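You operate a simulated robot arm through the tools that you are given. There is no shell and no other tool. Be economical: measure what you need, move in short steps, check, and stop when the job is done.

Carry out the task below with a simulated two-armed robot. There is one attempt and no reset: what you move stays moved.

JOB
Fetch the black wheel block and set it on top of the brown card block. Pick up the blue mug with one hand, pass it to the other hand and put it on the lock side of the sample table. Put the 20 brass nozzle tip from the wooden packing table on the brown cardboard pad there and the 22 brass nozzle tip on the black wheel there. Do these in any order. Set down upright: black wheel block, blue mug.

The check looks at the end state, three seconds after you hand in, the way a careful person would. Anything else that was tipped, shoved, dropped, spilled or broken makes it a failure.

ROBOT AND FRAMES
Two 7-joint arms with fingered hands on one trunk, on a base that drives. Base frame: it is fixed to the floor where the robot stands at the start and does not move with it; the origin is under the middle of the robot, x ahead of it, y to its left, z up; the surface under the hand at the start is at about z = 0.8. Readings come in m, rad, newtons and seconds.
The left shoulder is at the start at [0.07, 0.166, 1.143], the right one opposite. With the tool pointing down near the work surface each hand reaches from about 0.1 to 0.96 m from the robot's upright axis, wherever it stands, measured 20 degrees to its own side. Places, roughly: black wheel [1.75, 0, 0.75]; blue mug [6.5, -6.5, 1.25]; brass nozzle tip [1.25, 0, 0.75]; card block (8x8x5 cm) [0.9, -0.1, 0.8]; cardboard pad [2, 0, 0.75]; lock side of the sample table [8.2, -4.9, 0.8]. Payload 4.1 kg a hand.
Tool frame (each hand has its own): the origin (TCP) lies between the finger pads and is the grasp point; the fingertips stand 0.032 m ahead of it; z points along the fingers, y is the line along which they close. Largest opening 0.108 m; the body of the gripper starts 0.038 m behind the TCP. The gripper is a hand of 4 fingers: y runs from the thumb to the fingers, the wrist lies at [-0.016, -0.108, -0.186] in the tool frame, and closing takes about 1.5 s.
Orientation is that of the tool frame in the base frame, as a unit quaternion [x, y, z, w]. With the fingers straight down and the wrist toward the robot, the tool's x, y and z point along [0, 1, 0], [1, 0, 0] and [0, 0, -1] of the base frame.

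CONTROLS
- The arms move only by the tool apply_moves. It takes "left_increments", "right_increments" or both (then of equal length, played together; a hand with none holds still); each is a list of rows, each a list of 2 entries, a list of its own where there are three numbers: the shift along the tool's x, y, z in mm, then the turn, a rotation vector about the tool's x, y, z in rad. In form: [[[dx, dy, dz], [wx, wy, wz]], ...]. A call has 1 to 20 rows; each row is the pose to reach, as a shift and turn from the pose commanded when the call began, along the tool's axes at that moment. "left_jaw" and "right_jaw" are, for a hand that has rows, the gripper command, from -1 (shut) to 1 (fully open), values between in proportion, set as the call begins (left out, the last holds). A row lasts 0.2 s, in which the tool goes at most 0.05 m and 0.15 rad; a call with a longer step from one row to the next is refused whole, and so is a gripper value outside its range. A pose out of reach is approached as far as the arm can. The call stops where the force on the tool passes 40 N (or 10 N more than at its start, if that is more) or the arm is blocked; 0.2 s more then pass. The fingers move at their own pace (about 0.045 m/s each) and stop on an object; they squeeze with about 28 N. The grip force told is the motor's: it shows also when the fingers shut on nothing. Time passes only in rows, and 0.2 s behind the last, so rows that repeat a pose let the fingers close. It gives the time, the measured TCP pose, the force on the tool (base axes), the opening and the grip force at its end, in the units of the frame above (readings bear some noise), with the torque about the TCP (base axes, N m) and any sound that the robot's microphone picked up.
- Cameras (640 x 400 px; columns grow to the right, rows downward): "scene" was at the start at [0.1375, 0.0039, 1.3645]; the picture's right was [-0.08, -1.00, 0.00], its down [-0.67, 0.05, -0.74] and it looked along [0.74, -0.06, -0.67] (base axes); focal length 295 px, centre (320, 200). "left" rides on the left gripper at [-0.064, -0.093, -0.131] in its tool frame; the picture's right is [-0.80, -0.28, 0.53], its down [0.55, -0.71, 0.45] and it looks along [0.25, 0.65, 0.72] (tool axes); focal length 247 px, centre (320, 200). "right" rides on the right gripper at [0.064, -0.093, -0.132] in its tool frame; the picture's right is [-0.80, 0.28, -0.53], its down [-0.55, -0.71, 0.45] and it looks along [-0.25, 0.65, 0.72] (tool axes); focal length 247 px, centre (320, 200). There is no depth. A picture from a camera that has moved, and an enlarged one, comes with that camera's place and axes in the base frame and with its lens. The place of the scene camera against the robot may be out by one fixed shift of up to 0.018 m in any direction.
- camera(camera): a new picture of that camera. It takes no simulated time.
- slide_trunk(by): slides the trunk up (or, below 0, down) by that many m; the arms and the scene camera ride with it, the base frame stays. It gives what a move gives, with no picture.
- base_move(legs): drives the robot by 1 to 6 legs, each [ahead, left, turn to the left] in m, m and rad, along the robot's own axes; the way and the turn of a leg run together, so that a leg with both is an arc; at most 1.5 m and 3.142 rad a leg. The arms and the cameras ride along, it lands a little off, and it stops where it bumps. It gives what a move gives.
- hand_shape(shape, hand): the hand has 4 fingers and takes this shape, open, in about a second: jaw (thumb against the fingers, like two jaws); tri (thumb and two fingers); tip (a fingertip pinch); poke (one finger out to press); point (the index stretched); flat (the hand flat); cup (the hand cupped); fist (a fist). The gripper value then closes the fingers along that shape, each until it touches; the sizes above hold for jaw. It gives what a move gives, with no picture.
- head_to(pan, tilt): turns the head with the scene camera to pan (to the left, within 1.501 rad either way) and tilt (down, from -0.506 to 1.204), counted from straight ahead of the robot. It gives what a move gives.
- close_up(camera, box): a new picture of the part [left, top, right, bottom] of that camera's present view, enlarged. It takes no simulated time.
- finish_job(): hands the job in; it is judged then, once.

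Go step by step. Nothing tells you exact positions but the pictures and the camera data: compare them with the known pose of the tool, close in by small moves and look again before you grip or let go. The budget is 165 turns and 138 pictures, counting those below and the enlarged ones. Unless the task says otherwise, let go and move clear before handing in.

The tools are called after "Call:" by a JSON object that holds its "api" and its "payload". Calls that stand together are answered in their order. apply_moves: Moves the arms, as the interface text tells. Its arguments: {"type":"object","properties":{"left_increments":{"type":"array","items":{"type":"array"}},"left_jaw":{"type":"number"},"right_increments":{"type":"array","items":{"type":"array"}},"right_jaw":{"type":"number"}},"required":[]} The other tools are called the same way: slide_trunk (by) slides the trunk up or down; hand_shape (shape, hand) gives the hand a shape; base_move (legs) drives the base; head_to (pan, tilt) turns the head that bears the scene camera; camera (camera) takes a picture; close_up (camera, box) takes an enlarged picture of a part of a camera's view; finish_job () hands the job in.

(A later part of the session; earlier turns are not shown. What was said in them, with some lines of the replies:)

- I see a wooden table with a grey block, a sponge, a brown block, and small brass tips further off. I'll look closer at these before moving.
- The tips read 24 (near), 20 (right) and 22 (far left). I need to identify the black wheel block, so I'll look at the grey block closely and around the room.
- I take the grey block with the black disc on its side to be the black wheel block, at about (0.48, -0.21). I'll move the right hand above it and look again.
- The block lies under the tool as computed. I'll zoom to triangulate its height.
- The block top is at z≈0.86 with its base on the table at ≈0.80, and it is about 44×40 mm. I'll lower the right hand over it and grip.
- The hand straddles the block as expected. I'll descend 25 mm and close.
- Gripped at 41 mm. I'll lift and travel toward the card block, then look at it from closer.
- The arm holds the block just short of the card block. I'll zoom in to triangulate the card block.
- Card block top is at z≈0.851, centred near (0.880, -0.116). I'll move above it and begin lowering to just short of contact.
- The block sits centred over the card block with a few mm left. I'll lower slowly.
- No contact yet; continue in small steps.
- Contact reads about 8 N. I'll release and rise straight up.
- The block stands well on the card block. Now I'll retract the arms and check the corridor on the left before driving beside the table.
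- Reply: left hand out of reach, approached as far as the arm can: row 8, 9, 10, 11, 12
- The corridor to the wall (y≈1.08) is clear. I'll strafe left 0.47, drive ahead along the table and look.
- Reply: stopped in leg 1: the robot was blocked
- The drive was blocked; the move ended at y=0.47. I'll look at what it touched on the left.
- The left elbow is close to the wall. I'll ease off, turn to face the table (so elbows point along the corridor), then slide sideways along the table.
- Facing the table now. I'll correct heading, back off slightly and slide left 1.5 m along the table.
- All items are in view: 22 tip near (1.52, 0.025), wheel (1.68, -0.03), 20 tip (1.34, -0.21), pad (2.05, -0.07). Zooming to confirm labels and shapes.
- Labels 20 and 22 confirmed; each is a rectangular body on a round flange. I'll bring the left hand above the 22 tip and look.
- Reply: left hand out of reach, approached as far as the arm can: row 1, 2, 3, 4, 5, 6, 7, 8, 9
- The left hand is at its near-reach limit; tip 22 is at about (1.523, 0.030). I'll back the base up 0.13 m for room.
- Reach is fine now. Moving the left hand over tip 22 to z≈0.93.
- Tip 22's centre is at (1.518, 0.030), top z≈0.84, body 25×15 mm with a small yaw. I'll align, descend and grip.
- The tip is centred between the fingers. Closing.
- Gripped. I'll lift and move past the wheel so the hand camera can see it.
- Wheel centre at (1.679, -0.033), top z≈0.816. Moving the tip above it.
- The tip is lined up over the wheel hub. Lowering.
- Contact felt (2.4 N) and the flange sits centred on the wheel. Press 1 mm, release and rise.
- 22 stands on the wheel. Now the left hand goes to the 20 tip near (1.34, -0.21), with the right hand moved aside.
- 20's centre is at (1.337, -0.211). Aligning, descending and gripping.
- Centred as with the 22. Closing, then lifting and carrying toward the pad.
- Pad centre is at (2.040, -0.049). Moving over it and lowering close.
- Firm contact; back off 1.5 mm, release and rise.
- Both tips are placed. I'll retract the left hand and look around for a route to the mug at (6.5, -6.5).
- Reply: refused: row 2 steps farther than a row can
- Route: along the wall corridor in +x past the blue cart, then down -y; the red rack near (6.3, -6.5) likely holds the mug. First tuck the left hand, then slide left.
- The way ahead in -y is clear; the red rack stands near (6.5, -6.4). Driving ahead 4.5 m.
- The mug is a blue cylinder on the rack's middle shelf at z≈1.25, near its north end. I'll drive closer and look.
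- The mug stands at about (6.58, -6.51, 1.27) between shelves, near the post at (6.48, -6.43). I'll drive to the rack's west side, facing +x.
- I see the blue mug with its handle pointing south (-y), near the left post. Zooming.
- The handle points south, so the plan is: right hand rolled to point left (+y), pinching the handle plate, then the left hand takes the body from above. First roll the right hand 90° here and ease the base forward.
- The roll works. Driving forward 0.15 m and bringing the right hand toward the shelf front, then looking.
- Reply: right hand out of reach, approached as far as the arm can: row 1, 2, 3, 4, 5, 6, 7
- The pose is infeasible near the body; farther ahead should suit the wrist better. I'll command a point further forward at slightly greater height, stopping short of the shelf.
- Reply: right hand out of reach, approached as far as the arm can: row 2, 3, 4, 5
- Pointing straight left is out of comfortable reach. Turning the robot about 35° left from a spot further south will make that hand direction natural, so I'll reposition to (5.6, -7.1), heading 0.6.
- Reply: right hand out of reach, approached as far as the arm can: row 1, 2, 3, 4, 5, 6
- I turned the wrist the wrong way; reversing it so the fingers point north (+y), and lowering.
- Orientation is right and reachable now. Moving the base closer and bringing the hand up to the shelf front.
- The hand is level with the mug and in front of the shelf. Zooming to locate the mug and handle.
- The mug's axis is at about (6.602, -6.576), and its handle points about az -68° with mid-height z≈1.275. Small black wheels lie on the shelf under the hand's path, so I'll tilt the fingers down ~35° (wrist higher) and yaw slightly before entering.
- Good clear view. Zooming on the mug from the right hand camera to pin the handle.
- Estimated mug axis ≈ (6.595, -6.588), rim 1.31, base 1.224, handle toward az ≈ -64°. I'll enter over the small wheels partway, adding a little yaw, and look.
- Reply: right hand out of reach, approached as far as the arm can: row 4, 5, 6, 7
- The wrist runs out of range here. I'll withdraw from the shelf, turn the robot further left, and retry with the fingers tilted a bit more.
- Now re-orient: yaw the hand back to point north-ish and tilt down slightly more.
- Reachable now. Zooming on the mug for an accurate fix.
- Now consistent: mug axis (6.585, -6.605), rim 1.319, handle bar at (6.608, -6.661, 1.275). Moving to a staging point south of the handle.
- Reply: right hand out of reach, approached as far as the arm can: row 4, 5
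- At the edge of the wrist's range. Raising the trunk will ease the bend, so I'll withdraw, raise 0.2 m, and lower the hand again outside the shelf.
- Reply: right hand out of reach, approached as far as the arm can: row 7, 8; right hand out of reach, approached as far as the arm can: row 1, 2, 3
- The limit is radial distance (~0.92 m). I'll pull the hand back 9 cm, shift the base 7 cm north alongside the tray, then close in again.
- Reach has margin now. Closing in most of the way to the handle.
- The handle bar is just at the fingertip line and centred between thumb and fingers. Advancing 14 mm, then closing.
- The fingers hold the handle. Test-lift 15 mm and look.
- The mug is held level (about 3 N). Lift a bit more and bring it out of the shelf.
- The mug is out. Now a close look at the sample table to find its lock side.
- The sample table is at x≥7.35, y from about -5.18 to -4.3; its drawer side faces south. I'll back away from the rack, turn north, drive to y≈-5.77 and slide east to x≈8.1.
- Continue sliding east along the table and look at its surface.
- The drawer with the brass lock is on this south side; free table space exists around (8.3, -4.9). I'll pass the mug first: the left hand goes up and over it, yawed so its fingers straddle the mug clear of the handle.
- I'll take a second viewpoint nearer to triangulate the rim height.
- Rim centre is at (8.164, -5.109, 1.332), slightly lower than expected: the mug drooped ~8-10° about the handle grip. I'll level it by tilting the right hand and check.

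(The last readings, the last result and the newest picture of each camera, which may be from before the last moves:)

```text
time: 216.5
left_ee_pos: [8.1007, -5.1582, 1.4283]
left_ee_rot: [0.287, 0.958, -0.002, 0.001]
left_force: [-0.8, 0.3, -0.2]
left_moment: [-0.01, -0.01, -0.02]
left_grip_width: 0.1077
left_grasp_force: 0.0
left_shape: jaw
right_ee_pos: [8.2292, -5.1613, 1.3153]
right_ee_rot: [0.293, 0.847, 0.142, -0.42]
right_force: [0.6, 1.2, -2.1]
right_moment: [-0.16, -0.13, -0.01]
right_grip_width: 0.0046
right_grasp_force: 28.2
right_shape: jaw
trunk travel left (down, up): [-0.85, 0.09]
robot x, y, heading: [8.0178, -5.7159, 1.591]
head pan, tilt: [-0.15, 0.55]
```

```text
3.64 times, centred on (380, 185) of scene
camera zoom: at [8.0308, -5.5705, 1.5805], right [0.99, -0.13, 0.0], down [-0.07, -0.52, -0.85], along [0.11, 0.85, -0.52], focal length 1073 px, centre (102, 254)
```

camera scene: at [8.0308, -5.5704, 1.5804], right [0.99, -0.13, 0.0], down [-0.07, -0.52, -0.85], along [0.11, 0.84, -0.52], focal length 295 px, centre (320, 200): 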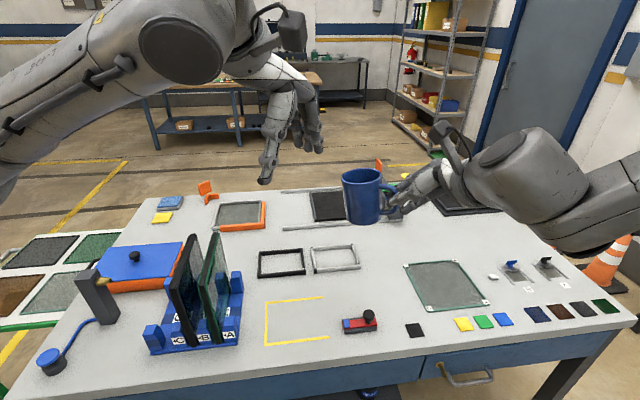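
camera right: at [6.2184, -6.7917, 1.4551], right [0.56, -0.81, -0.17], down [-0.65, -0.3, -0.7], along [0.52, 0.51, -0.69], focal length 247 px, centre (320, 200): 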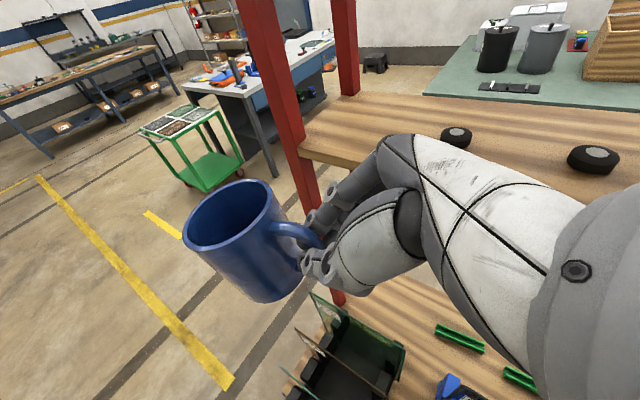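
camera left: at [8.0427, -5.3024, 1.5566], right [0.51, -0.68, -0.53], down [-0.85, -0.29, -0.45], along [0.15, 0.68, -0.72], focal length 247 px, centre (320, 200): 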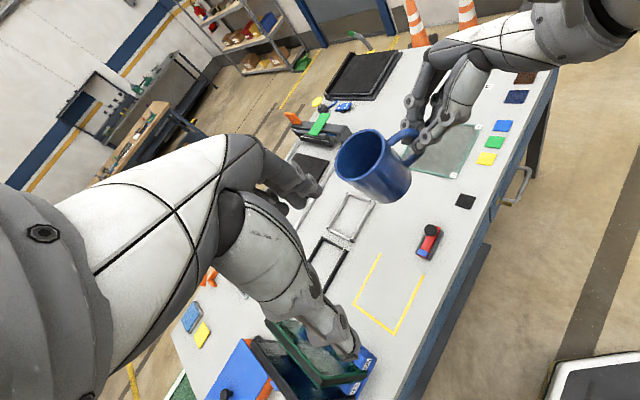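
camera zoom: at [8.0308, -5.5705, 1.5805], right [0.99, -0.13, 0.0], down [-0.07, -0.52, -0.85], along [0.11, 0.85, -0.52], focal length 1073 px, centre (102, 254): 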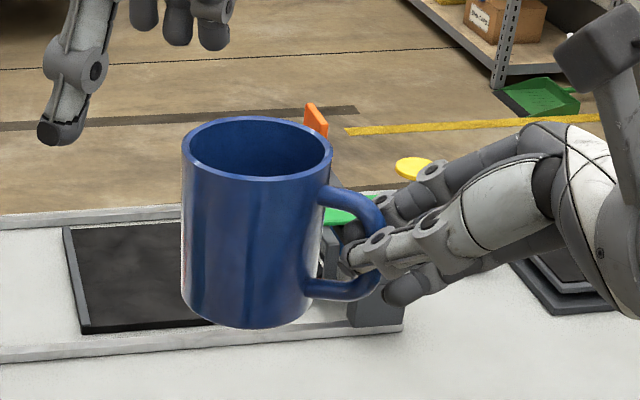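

The mug is level again. Moving the left hand over its axis and descending around the rim.

Call:
{"api": "apply_moves", "payload": {"left_increments": [[[-14, 39, 0], [0, 0, 0]], [[-27, 78, 0], [0, 0, 0]], [[-27, 78, 20], [0, 0, 0]], [[-27, 78, 40], [0, 0, 0]], [[-27, 78, 40], [0, 0, 0]]]}}

Call:
{"api": "camera", "payload": {"camera": "left"}}

Call:
{"api": "camera", "payload": {"camera": "scene"}}

```text
time: 217.7
left_ee_pos: [8.1686, -5.1088, 1.3869]
left_ee_rot: [0.288, 0.958, -0.001, 0.001]
left_force: [0.3, 0.8, -0.2]
left_moment: [-0.02, 0.01, 0.01]
left_grip_width: 0.1075
left_grasp_force: 0.1
left_shape: jaw
right_ee_pos: [8.2328, -5.1618, 1.3146]
right_ee_rot: [0.293, 0.847, 0.142, -0.42]
right_force: [-0.3, -0.7, -2.5]
right_moment: [-0.14, -0.16, 0.0]
right_grip_width: 0.0045
right_grasp_force: 27.8
right_shape: jaw
trunk travel left (down, up): [-0.85, 0.09]
robot x, y, heading: [8.0146, -5.7182, 1.589]
head pan, tilt: [-0.15, 0.55]
```

```text
22 pictures are left
camera left: at [8.1702, -5.2205, 1.5184], right [0.51, -0.68, -0.53], down [-0.85, -0.29, -0.45], along [0.15, 0.68, -0.72], focal length 247 px, centre (320, 200)
```

left: 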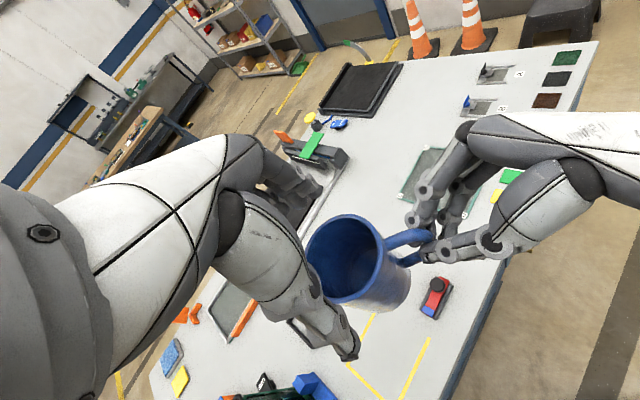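

```text
21 pictures are left
camera scene: at [8.0334, -5.5703, 1.5804], right [0.99, -0.13, 0.0], down [-0.07, -0.52, -0.85], along [0.11, 0.84, -0.52], focal length 295 px, centre (320, 200)
```

scene: 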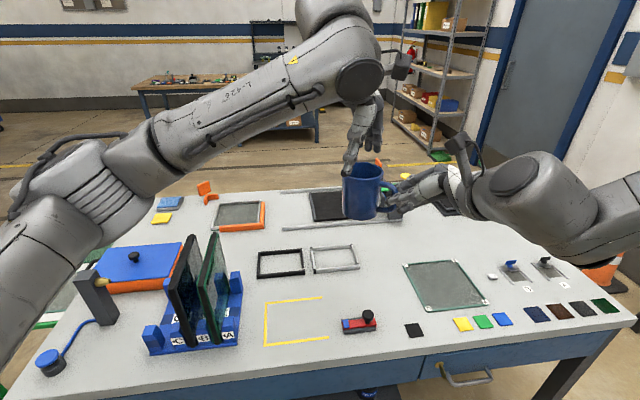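

Aligned within a few mm. Descending to straddle the rim.

Call:
{"api": "apply_moves", "payload": {"left_increments": [[[0, 0, 20], [0, 0, 0]], [[0, 0, 40], [0, 0, 0]], [[0, 0, 58], [0, 0, 0]], [[0, 0, 58], [0, 0, 0]]]}}

Call:
{"api": "close_up", "payload": {"camera": "left", "box": [230, 150, 460, 380]}}

```text
time: 218.7
left_ee_pos: [8.167, -5.1099, 1.3271]
left_ee_rot: [0.287, 0.958, -0.002, 0.001]
left_force: [-0.5, -0.2, -0.2]
left_moment: [-0.01, 0.0, 0.03]
left_grip_width: 0.1076
left_grasp_force: 0.1
left_shape: jaw
right_ee_pos: [8.2302, -5.1622, 1.315]
right_ee_rot: [0.292, 0.847, 0.143, -0.42]
right_force: [-0.6, 0.0, -1.9]
right_moment: [-0.19, -0.17, 0.01]
right_grip_width: 0.0044
right_grasp_force: 28.0
right_shape: jaw
trunk travel left (down, up): [-0.85, 0.09]
robot x, y, heading: [8.016, -5.7229, 1.591]
head pan, tilt: [-0.15, 0.55]
```

```text
1.74 times, centred on (345, 265) of left
camera zoom: at [8.1695, -5.2219, 1.4593], right [0.51, -0.68, -0.53], down [-0.85, -0.29, -0.45], along [0.15, 0.68, -0.72], focal length 430 px, centre (276, 87)
```

zoom: 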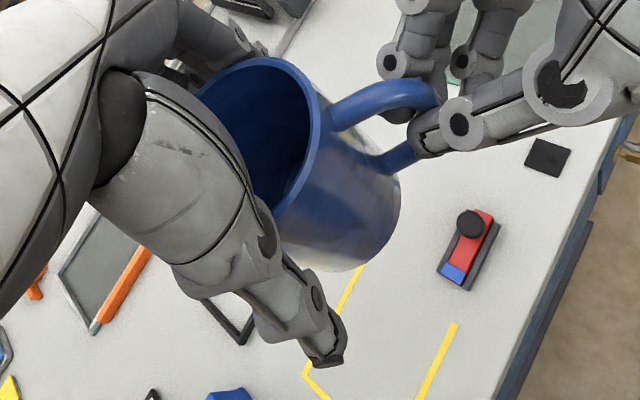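

Thumb and fingers straddle the mug body clear of the right hand. Closing the left hand.

Call:
{"api": "apply_moves", "payload": {"left_increments": [[[0, 0, 0], [0, 0, 0]], [[0, 0, 0], [0, 0, 0]], [[0, 0, 0], [0, 0, 0]], [[0, 0, 0], [0, 0, 0]], [[0, 0, 0], [0, 0, 0]], [[0, 0, 0], [0, 0, 0]]], "left_jaw": -1}}

Call:
{"api": "close_up", "payload": {"camera": "left", "box": [230, 150, 460, 380]}}

```text
time: 220.1
left_ee_pos: [8.1686, -5.1111, 1.3283]
left_ee_rot: [0.287, 0.958, -0.001, 0.002]
left_force: [-2.3, 0.5, -0.1]
left_moment: [0.02, 0.07, -0.09]
left_grip_width: 0.0665
left_grasp_force: 27.9
left_shape: jaw
right_ee_pos: [8.2304, -5.1605, 1.3157]
right_ee_rot: [0.293, 0.847, 0.143, -0.42]
right_force: [3.6, -1.2, -2.6]
right_moment: [-0.16, -0.16, -0.03]
right_grip_width: 0.0045
right_grasp_force: 28.6
right_shape: jaw
trunk travel left (down, up): [-0.85, 0.09]
robot x, y, heading: [8.0133, -5.7231, 1.588]
head pan, tilt: [-0.15, 0.55]
```

```text
1.74 times, centred on (345, 265) of left
camera zoom: at [8.1697, -5.2218, 1.4595], right [0.51, -0.68, -0.53], down [-0.85, -0.29, -0.45], along [0.15, 0.68, -0.72], focal length 430 px, centre (276, 87)
```

zoom: 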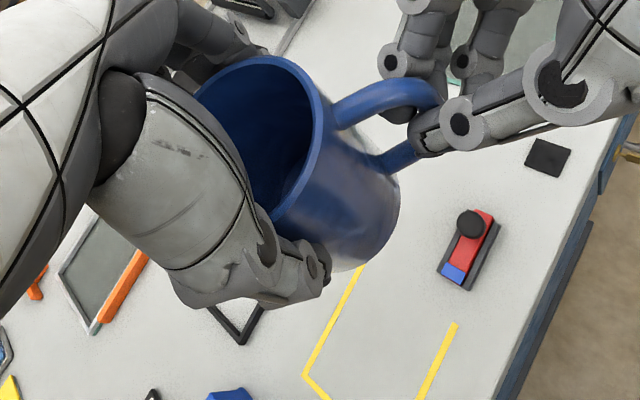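

Both hands hold the mug. Opening the right hand and drawing it straight back.

Call:
{"api": "apply_moves", "payload": {"right_increments": [[[0, 0, 0], [0, 0, 0]], [[0, 0, 0], [0, 0, 0]], [[0, 0, 0], [0, 0, 0]], [[0, 0, 0], [0, 0, 0]], [[0, 0, -20], [0, 0, 0]], [[0, 0, -50], [0, 0, 0]], [[0, 0, -90], [0, 0, 0]], [[0, 0, -130], [0, 0, 0]], [[0, 0, -130], [0, 0, 0]]], "right_jaw": 0.3}}

Call:
{"api": "camera", "payload": {"camera": "scene"}}

```text
time: 222.1
left_ee_pos: [8.1682, -5.1095, 1.3262]
left_ee_rot: [0.288, 0.958, -0.002, 0.001]
left_force: [-0.1, -0.1, 0.0]
left_moment: [-0.03, 0.03, 0.02]
left_grip_width: 0.066
left_grasp_force: 27.5
left_shape: jaw
right_ee_pos: [8.3138, -5.2233, 1.3928]
right_ee_rot: [0.293, 0.847, 0.142, -0.42]
right_force: [0.3, -0.1, -0.1]
right_moment: [-0.02, -0.01, -0.02]
right_grip_width: 0.0703
right_grasp_force: 0.1
right_shape: jaw
trunk travel left (down, up): [-0.85, 0.09]
robot x, y, heading: [8.017, -5.7206, 1.594]
head pan, tilt: [-0.15, 0.55]
```

```text
18 pictures are left
camera scene: at [8.0318, -5.5692, 1.5803], right [0.99, -0.13, 0.0], down [-0.07, -0.52, -0.85], along [0.11, 0.84, -0.52], focal length 295 px, centre (320, 200)
```

scene: 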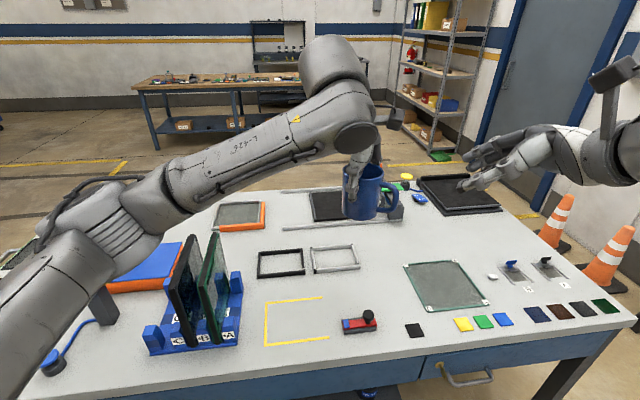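

The mug is in the left hand alone. Shift the base right 0.33 m, lower the trunk, and look at the table.

Call:
{"api": "base_move", "payload": {"legs": [[0, -0.33, -0.02]]}}

Call:
{"api": "slide_trunk", "payload": {"by": -0.2}}

Call:
{"api": "camera", "payload": {"camera": "left"}}

Call:
{"api": "camera", "payload": {"camera": "scene"}}

```text
time: 224.3
left_ee_pos: [8.5118, -5.1116, 1.3298]
left_ee_rot: [0.299, 0.954, -0.001, 0.002]
left_force: [-0.6, -0.3, 0.0]
left_moment: [-0.01, -0.02, 0.0]
left_grip_width: 0.0661
left_grasp_force: 28.5
left_shape: jaw
right_ee_pos: [8.6543, -5.2294, 1.3965]
right_ee_rot: [0.302, 0.844, 0.149, -0.418]
right_force: [0.0, -0.2, -0.4]
right_moment: [0.0, 0.03, 0.01]
right_grip_width: 0.07
right_grasp_force: 0.1
right_shape: jaw
trunk travel left (down, up): [-0.85, 0.09]
robot x, y, heading: [8.3479, -5.7171, 1.567]
head pan, tilt: [-0.15, 0.55]
```

```text
time: 226.5
left_ee_pos: [8.5128, -5.1105, 1.1292]
left_ee_rot: [0.298, 0.954, -0.001, 0.001]
left_force: [-0.9, 0.4, 0.5]
left_moment: [0.0, 0.02, -0.01]
left_grip_width: 0.066
left_grasp_force: 27.9
left_shape: jaw
right_ee_pos: [8.6558, -5.2284, 1.1956]
right_ee_rot: [0.303, 0.843, 0.148, -0.419]
right_force: [-0.3, 0.4, -0.3]
right_moment: [-0.01, 0.04, 0.01]
right_grip_width: 0.0702
right_grasp_force: 0.0
right_shape: jaw
trunk travel left (down, up): [-0.65, 0.29]
robot x, y, heading: [8.3485, -5.7157, 1.565]
head pan, tilt: [-0.15, 0.55]
```

```text
17 pictures are left
camera left: at [8.5127, -5.2234, 1.2597], right [0.5, -0.69, -0.53], down [-0.85, -0.27, -0.45], along [0.17, 0.67, -0.72], focal length 247 px, centre (320, 200)
```

left: 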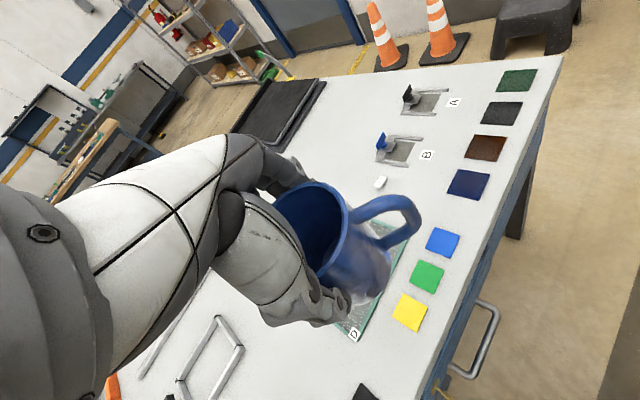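

```text
16 pictures are left
camera scene: at [8.3666, -5.5685, 1.3805], right [0.99, -0.15, 0.0], down [-0.08, -0.52, -0.85], along [0.13, 0.84, -0.52], focal length 295 px, centre (320, 200)
```

scene: 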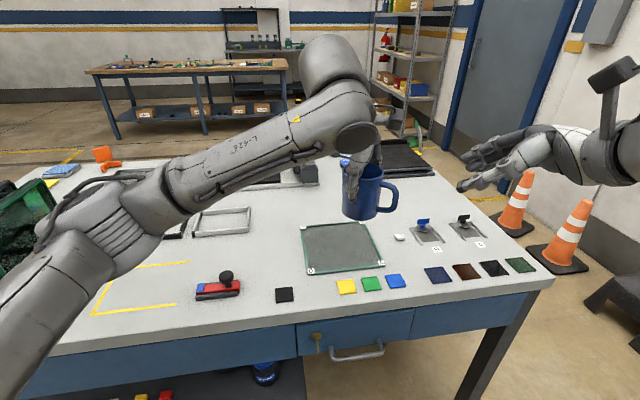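

Table top is at z≈0.85. A free spot on the lock (drawer) side is at about (8.335, -4.95), between the red stamp, grey frame and glass sheet. Moving the mug above it and lowering near the surface.

Call:
{"api": "apply_moves", "payload": {"left_increments": [[[40, 5, 0], [0, 0, 0]], [[80, 10, 0], [0, 0, 0]], [[120, 15, 0], [0, 0, 0]], [[160, 20, 0], [0, 0, 0]], [[200, 25, 0], [0, 0, 0]], [[237, 30, 0], [0, 0, 0]], [[237, 30, 40], [0, 0, 0]], [[237, 30, 80], [0, 0, 0]], [[237, 30, 120], [0, 0, 0]], [[237, 30, 140], [0, 0, 0]], [[237, 30, 140], [0, 0, 0]]]}}

Call:
{"api": "camera", "payload": {"camera": "scene"}}

Call:
{"api": "camera", "payload": {"camera": "left"}}

```text
time: 228.9
left_ee_pos: [8.3364, -4.9535, 0.986]
left_ee_rot: [0.299, 0.954, -0.001, 0.001]
left_force: [0.1, 0.0, -0.7]
left_moment: [-0.01, -0.01, -0.03]
left_grip_width: 0.0663
left_grasp_force: 28.2
left_shape: jaw
right_ee_pos: [8.6562, -5.2287, 1.1945]
right_ee_rot: [0.303, 0.843, 0.148, -0.419]
right_force: [0.1, 0.2, 0.6]
right_moment: [-0.03, -0.02, 0.01]
right_grip_width: 0.07
right_grasp_force: 0.0
right_shape: jaw
trunk travel left (down, up): [-0.65, 0.29]
robot x, y, heading: [8.3488, -5.7176, 1.569]
head pan, tilt: [-0.15, 0.55]
```

```text
15 pictures are left
camera scene: at [8.3666, -5.5684, 1.3804], right [0.99, -0.15, 0.0], down [-0.08, -0.52, -0.85], along [0.13, 0.84, -0.52], focal length 295 px, centre (320, 200)
```

scene: 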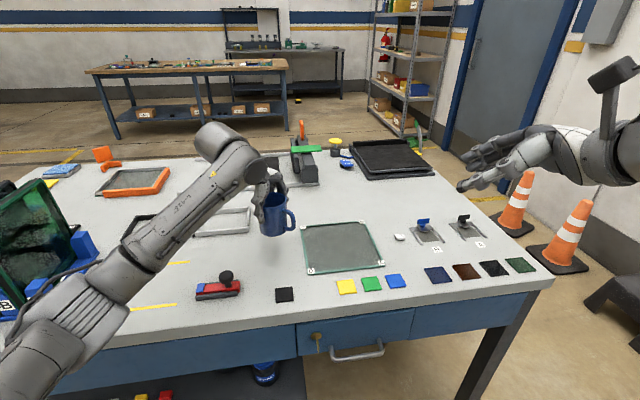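

```text
14 pictures are left
camera left: at [8.3359, -5.0651, 1.1179], right [0.49, -0.69, -0.53], down [-0.85, -0.27, -0.45], along [0.17, 0.67, -0.72], focal length 247 px, centre (320, 200)
```

left: 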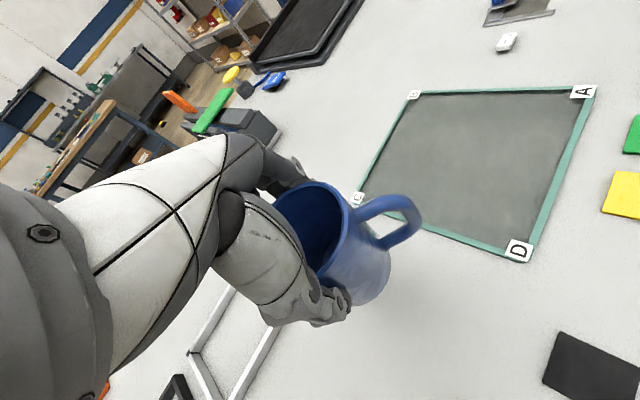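

The landing spot is clear. Lowering in steps until contact.

Call:
{"api": "apply_moves", "payload": {"left_increments": [[[0, 0, 20], [0, 0, 0]], [[0, 0, 38], [0, 0, 0]], [[0, 0, 46], [0, 0, 0]], [[0, 0, 46], [0, 0, 0]]]}}

Call:
{"api": "apply_moves", "payload": {"left_increments": [[[0, 0, 3], [0, 0, 0]], [[0, 0, 6], [0, 0, 0]], [[0, 0, 6], [0, 0, 0]]]}}

Call:
{"api": "close_up", "payload": {"camera": "scene", "box": [220, 160, 330, 270]}}

```text
time: 229.9
left_ee_pos: [8.3353, -4.9533, 0.9406]
left_ee_rot: [0.298, 0.954, -0.002, 0.002]
left_force: [0.2, 0.3, 0.5]
left_moment: [0.02, 0.02, 0.01]
left_grip_width: 0.0662
left_grasp_force: 28.0
left_shape: jaw
right_ee_pos: [8.6562, -5.2281, 1.1953]
right_ee_rot: [0.303, 0.843, 0.147, -0.419]
right_force: [1.0, 0.7, 0.5]
right_moment: [-0.04, 0.01, 0.01]
right_grip_width: 0.0699
right_grasp_force: 0.1
right_shape: jaw
trunk travel left (down, up): [-0.65, 0.29]
robot x, y, heading: [8.3487, -5.7176, 1.567]
head pan, tilt: [-0.15, 0.55]
```

```text
time: 230.7
left_ee_pos: [8.3361, -4.9525, 0.9339]
left_ee_rot: [0.298, 0.954, -0.002, 0.002]
left_force: [-0.1, 0.6, 0.0]
left_moment: [0.0, 0.02, 0.01]
left_grip_width: 0.0663
left_grasp_force: 28.4
left_shape: jaw
right_ee_pos: [8.6566, -5.2271, 1.1946]
right_ee_rot: [0.303, 0.843, 0.148, -0.419]
right_force: [0.3, -1.1, -0.1]
right_moment: [0.03, 0.02, 0.01]
right_grip_width: 0.0702
right_grasp_force: 0.1
right_shape: jaw
trunk travel left (down, up): [-0.65, 0.29]
robot x, y, heading: [8.3453, -5.7159, 1.566]
head pan, tilt: [-0.15, 0.55]
```

```text
3.64 times, centred on (275, 215) of scene
camera zoom: at [8.3666, -5.5683, 1.3804], right [0.99, -0.15, 0.0], down [-0.08, -0.52, -0.85], along [0.13, 0.84, -0.52], focal length 1073 px, centre (484, 146)
```

zoom: 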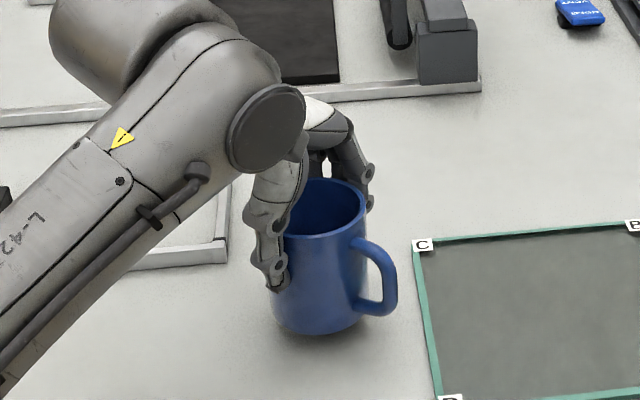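

Nearly down. Small steps.

Call:
{"api": "apply_moves", "payload": {"left_increments": [[[0, 0, 2], [0, 0, 0]], [[0, 0, 4], [0, 0, 0]], [[0, 0, 4], [0, 0, 0]]]}}

Call:
{"api": "apply_moves", "payload": {"left_increments": [[[0, 0, 2], [0, 0, 0]], [[0, 0, 3], [0, 0, 0]], [[0, 0, 3], [0, 0, 0]]]}}

```text
time: 231.5
left_ee_pos: [8.3361, -4.9518, 0.932]
left_ee_rot: [0.299, 0.954, -0.002, 0.002]
left_force: [0.1, -0.1, 0.2]
left_moment: [-0.01, 0.03, -0.01]
left_grip_width: 0.0659
left_grasp_force: 27.2
left_shape: jaw
right_ee_pos: [8.6554, -5.2288, 1.1953]
right_ee_rot: [0.303, 0.843, 0.149, -0.418]
right_force: [0.0, 0.1, 0.1]
right_moment: [0.0, 0.0, 0.02]
right_grip_width: 0.0699
right_grasp_force: 0.2
right_shape: jaw
trunk travel left (down, up): [-0.65, 0.29]
robot x, y, heading: [8.3495, -5.7173, 1.564]
head pan, tilt: [-0.15, 0.55]
```

```text
time: 232.3
left_ee_pos: [8.3378, -4.9525, 0.9279]
left_ee_rot: [0.297, 0.955, -0.001, 0.001]
left_force: [0.4, 0.1, 0.4]
left_moment: [-0.02, 0.02, 0.01]
left_grip_width: 0.0657
left_grasp_force: 28.0
left_shape: jaw
right_ee_pos: [8.6555, -5.2292, 1.1953]
right_ee_rot: [0.303, 0.843, 0.149, -0.418]
right_force: [-1.0, -0.1, -0.2]
right_moment: [0.02, 0.0, -0.01]
right_grip_width: 0.0698
right_grasp_force: 0.1
right_shape: jaw
trunk travel left (down, up): [-0.65, 0.29]
robot x, y, heading: [8.3454, -5.7172, 1.568]
head pan, tilt: [-0.15, 0.55]
```

Call:
{"api": "apply_moves", "payload": {"left_increments": [[[0, 0, 2], [0, 0, 0]], [[0, 0, 3], [0, 0, 0]], [[0, 0, 3], [0, 0, 0]]]}}

Call:
{"api": "close_up", "payload": {"camera": "scene", "box": [220, 160, 330, 270]}}

```text
time: 233.1
left_ee_pos: [8.3367, -4.9526, 0.9249]
left_ee_rot: [0.299, 0.954, -0.002, 0.001]
left_force: [0.3, -0.5, -0.2]
left_moment: [-0.01, 0.02, 0.01]
left_grip_width: 0.0662
left_grasp_force: 28.1
left_shape: jaw
right_ee_pos: [8.6564, -5.2283, 1.195]
right_ee_rot: [0.302, 0.843, 0.148, -0.419]
right_force: [-0.3, -0.5, 0.3]
right_moment: [0.05, -0.04, 0.06]
right_grip_width: 0.0701
right_grasp_force: 0.0
right_shape: jaw
trunk travel left (down, up): [-0.65, 0.29]
robot x, y, heading: [8.3499, -5.7183, 1.567]
head pan, tilt: [-0.15, 0.55]
```

```text
3.64 times, centred on (275, 215) of scene
camera zoom: at [8.3666, -5.5683, 1.3804], right [0.99, -0.15, 0.0], down [-0.08, -0.52, -0.85], along [0.13, 0.84, -0.52], focal length 1073 px, centre (484, 146)
```

zoom: 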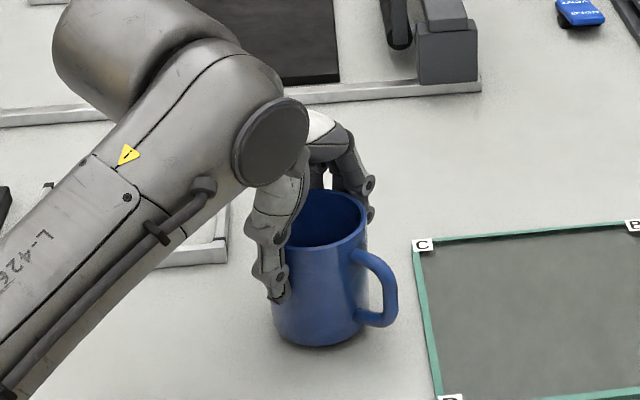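

Still a few mm to go by the picture; continuing.

Call:
{"api": "apply_moves", "payload": {"left_increments": [[[0, 0, 2], [0, 0, 0]], [[0, 0, 4], [0, 0, 0]], [[0, 0, 4], [0, 0, 0]]]}}

Call:
{"api": "apply_moves", "payload": {"left_increments": [[[0, 0, 1], [0, 0, 0]], [[0, 0, 2], [0, 0, 0]], [[0, 0, 2], [0, 0, 0]]]}}

Call:
{"api": "apply_moves", "payload": {"left_increments": [[[0, 0, 1], [0, 0, 0]], [[0, 0, 2], [0, 0, 0]], [[0, 0, 2], [0, 0, 0]]]}}

```text
time: 233.9
left_ee_pos: [8.3366, -4.9523, 0.9207]
left_ee_rot: [0.299, 0.954, -0.002, 0.002]
left_force: [0.8, -0.6, -0.8]
left_moment: [0.02, 0.03, 0.01]
left_grip_width: 0.0659
left_grasp_force: 27.8
left_shape: jaw
right_ee_pos: [8.6542, -5.2286, 1.1951]
right_ee_rot: [0.303, 0.844, 0.148, -0.418]
right_force: [-0.6, -0.5, 0.0]
right_moment: [0.01, -0.01, -0.02]
right_grip_width: 0.07
right_grasp_force: 0.0
right_shape: jaw
trunk travel left (down, up): [-0.65, 0.29]
robot x, y, heading: [8.352, -5.7152, 1.563]
head pan, tilt: [-0.15, 0.55]
```

```text
time: 234.7
left_ee_pos: [8.3362, -4.9529, 0.9186]
left_ee_rot: [0.299, 0.954, -0.001, 0.001]
left_force: [-1.1, 0.5, -0.1]
left_moment: [0.03, 0.0, 0.01]
left_grip_width: 0.066
left_grasp_force: 28.1
left_shape: jaw
right_ee_pos: [8.6568, -5.2287, 1.1954]
right_ee_rot: [0.303, 0.844, 0.148, -0.418]
right_force: [0.0, -0.8, 0.0]
right_moment: [-0.01, -0.02, -0.02]
right_grip_width: 0.0703
right_grasp_force: 0.0
right_shape: jaw
trunk travel left (down, up): [-0.65, 0.29]
robot x, y, heading: [8.349, -5.7198, 1.572]
head pan, tilt: [-0.15, 0.55]
```

```text
time: 235.5
left_ee_pos: [8.3356, -4.953, 0.9174]
left_ee_rot: [0.298, 0.954, -0.001, 0.002]
left_force: [0.4, 1.4, 0.9]
left_moment: [0.15, -0.07, 0.01]
left_grip_width: 0.0661
left_grasp_force: 28.3
left_shape: jaw
right_ee_pos: [8.6562, -5.2277, 1.1947]
right_ee_rot: [0.303, 0.843, 0.148, -0.418]
right_force: [-0.2, -0.8, -1.0]
right_moment: [0.0, 0.0, -0.03]
right_grip_width: 0.0702
right_grasp_force: 0.0
right_shape: jaw
trunk travel left (down, up): [-0.65, 0.29]
robot x, y, heading: [8.3483, -5.7196, 1.562]
head pan, tilt: [-0.15, 0.55]
```

A first touch shows (moment rising). Two more millimetres and a look.

Call:
{"api": "apply_moves", "payload": {"left_increments": [[[0, 0, 1], [0, 0, 0]], [[0, 0, 2], [0, 0, 0]], [[0, 0, 2], [0, 0, 0]]]}}

Call:
{"api": "close_up", "payload": {"camera": "scene", "box": [220, 160, 330, 270]}}

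```text
time: 236.3
left_ee_pos: [8.3359, -4.9533, 0.9171]
left_ee_rot: [0.298, 0.954, 0.0, 0.003]
left_force: [-0.1, 4.0, 9.9]
left_moment: [0.19, -0.08, -0.03]
left_grip_width: 0.0664
left_grasp_force: 27.9
left_shape: jaw
right_ee_pos: [8.6561, -5.23, 1.1959]
right_ee_rot: [0.303, 0.843, 0.148, -0.418]
right_force: [-0.8, 0.6, 0.4]
right_moment: [0.0, 0.03, -0.01]
right_grip_width: 0.0702
right_grasp_force: 0.0
right_shape: jaw
trunk travel left (down, up): [-0.65, 0.29]
robot x, y, heading: [8.351, -5.7187, 1.566]
head pan, tilt: [-0.15, 0.55]
```

```text
3.64 times, centred on (275, 215) of scene
camera zoom: at [8.3665, -5.5699, 1.3807], right [0.99, -0.15, 0.0], down [-0.08, -0.52, -0.85], along [0.13, 0.84, -0.52], focal length 1073 px, centre (484, 146)
```

zoom: 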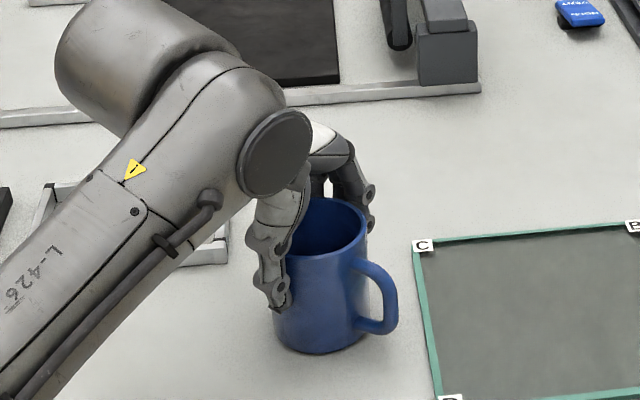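

Firm contact (10 N), mug upright on the table. Releasing and rising straight up.

Call:
{"api": "apply_moves", "payload": {"left_increments": [[[0, 0, -1], [0, 0, 0]], [[0, 0, -1], [0, 0, 0]], [[0, 0, -1], [0, 0, 0]], [[0, 0, -1], [0, 0, 0]], [[0, 0, -1], [0, 0, 0]], [[0, 0, -1], [0, 0, 0]], [[0, 0, -30], [0, 0, 0]], [[0, 0, -70], [0, 0, 0]], [[0, 0, -110], [0, 0, 0]], [[0, 0, -150], [0, 0, 0]], [[0, 0, -190], [0, 0, 0]], [[0, 0, -190], [0, 0, 0]]], "left_jaw": 1}}

Call:
{"api": "camera", "payload": {"camera": "scene"}}

Call:
{"api": "camera", "payload": {"camera": "left"}}

```text
time: 238.9
left_ee_pos: [8.3359, -4.9499, 1.1042]
left_ee_rot: [0.298, 0.955, -0.002, 0.003]
left_force: [0.1, -1.1, 0.0]
left_moment: [-0.03, -0.02, -0.01]
left_grip_width: 0.1075
left_grasp_force: 0.0
left_shape: jaw
right_ee_pos: [8.6565, -5.2277, 1.1952]
right_ee_rot: [0.303, 0.843, 0.149, -0.419]
right_force: [0.0, -0.3, -0.3]
right_moment: [0.0, -0.01, 0.0]
right_grip_width: 0.0699
right_grasp_force: 0.1
right_shape: jaw
trunk travel left (down, up): [-0.65, 0.29]
robot x, y, heading: [8.3503, -5.721, 1.564]
head pan, tilt: [-0.15, 0.55]
```

```text
10 pictures are left
camera scene: at [8.3663, -5.5682, 1.3804], right [0.99, -0.15, 0.0], down [-0.08, -0.52, -0.85], along [0.13, 0.84, -0.52], focal length 295 px, centre (320, 200)
```

scene: 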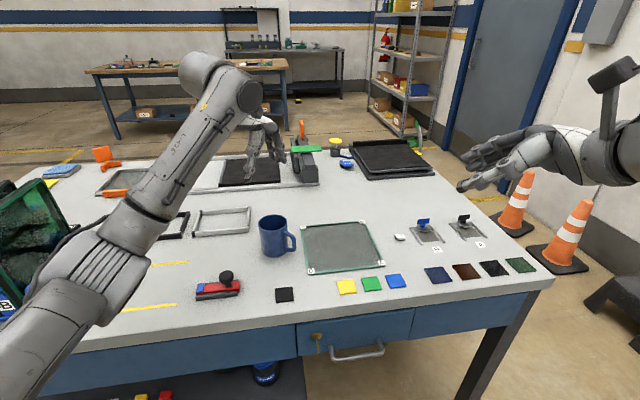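

```text
9 pictures are left
camera left: at [8.3354, -5.061, 1.2359], right [0.5, -0.69, -0.53], down [-0.85, -0.27, -0.45], along [0.17, 0.67, -0.72], focal length 247 px, centre (320, 200)
```

left: 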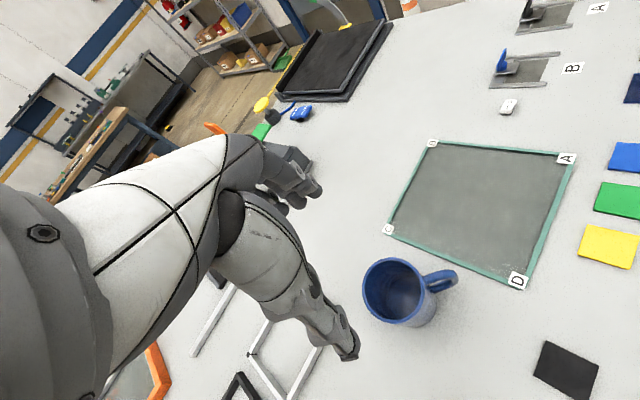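

The mug stands upright, free of both hands, on the lock side of the sample table. Everything else is placed, so I'm handing in.

Call:
{"api": "finish_job", "payload": {}}

```text
The job is handed in.
```

The job is handed in, with all four items placed. I took the grey block with a black disc on its side to be the black wheel block, and the side with the locked drawer to be the sample table's lock side.

- **Black wheel block:** it stands upright on the brown card block.
- **Brass nozzle tips:** the 20 tip is on the cardboard pad and the 22 tip is on the black wheel, both upright.
- **Blue mug:** the right hand took it from the rack, passed it to the left hand in the air, and the left hand set it upright on the sample table at about (8.34, -4.95).

I let go of every item and moved both hands clear before handing in. I did not look at the wooden table again after leaving it.
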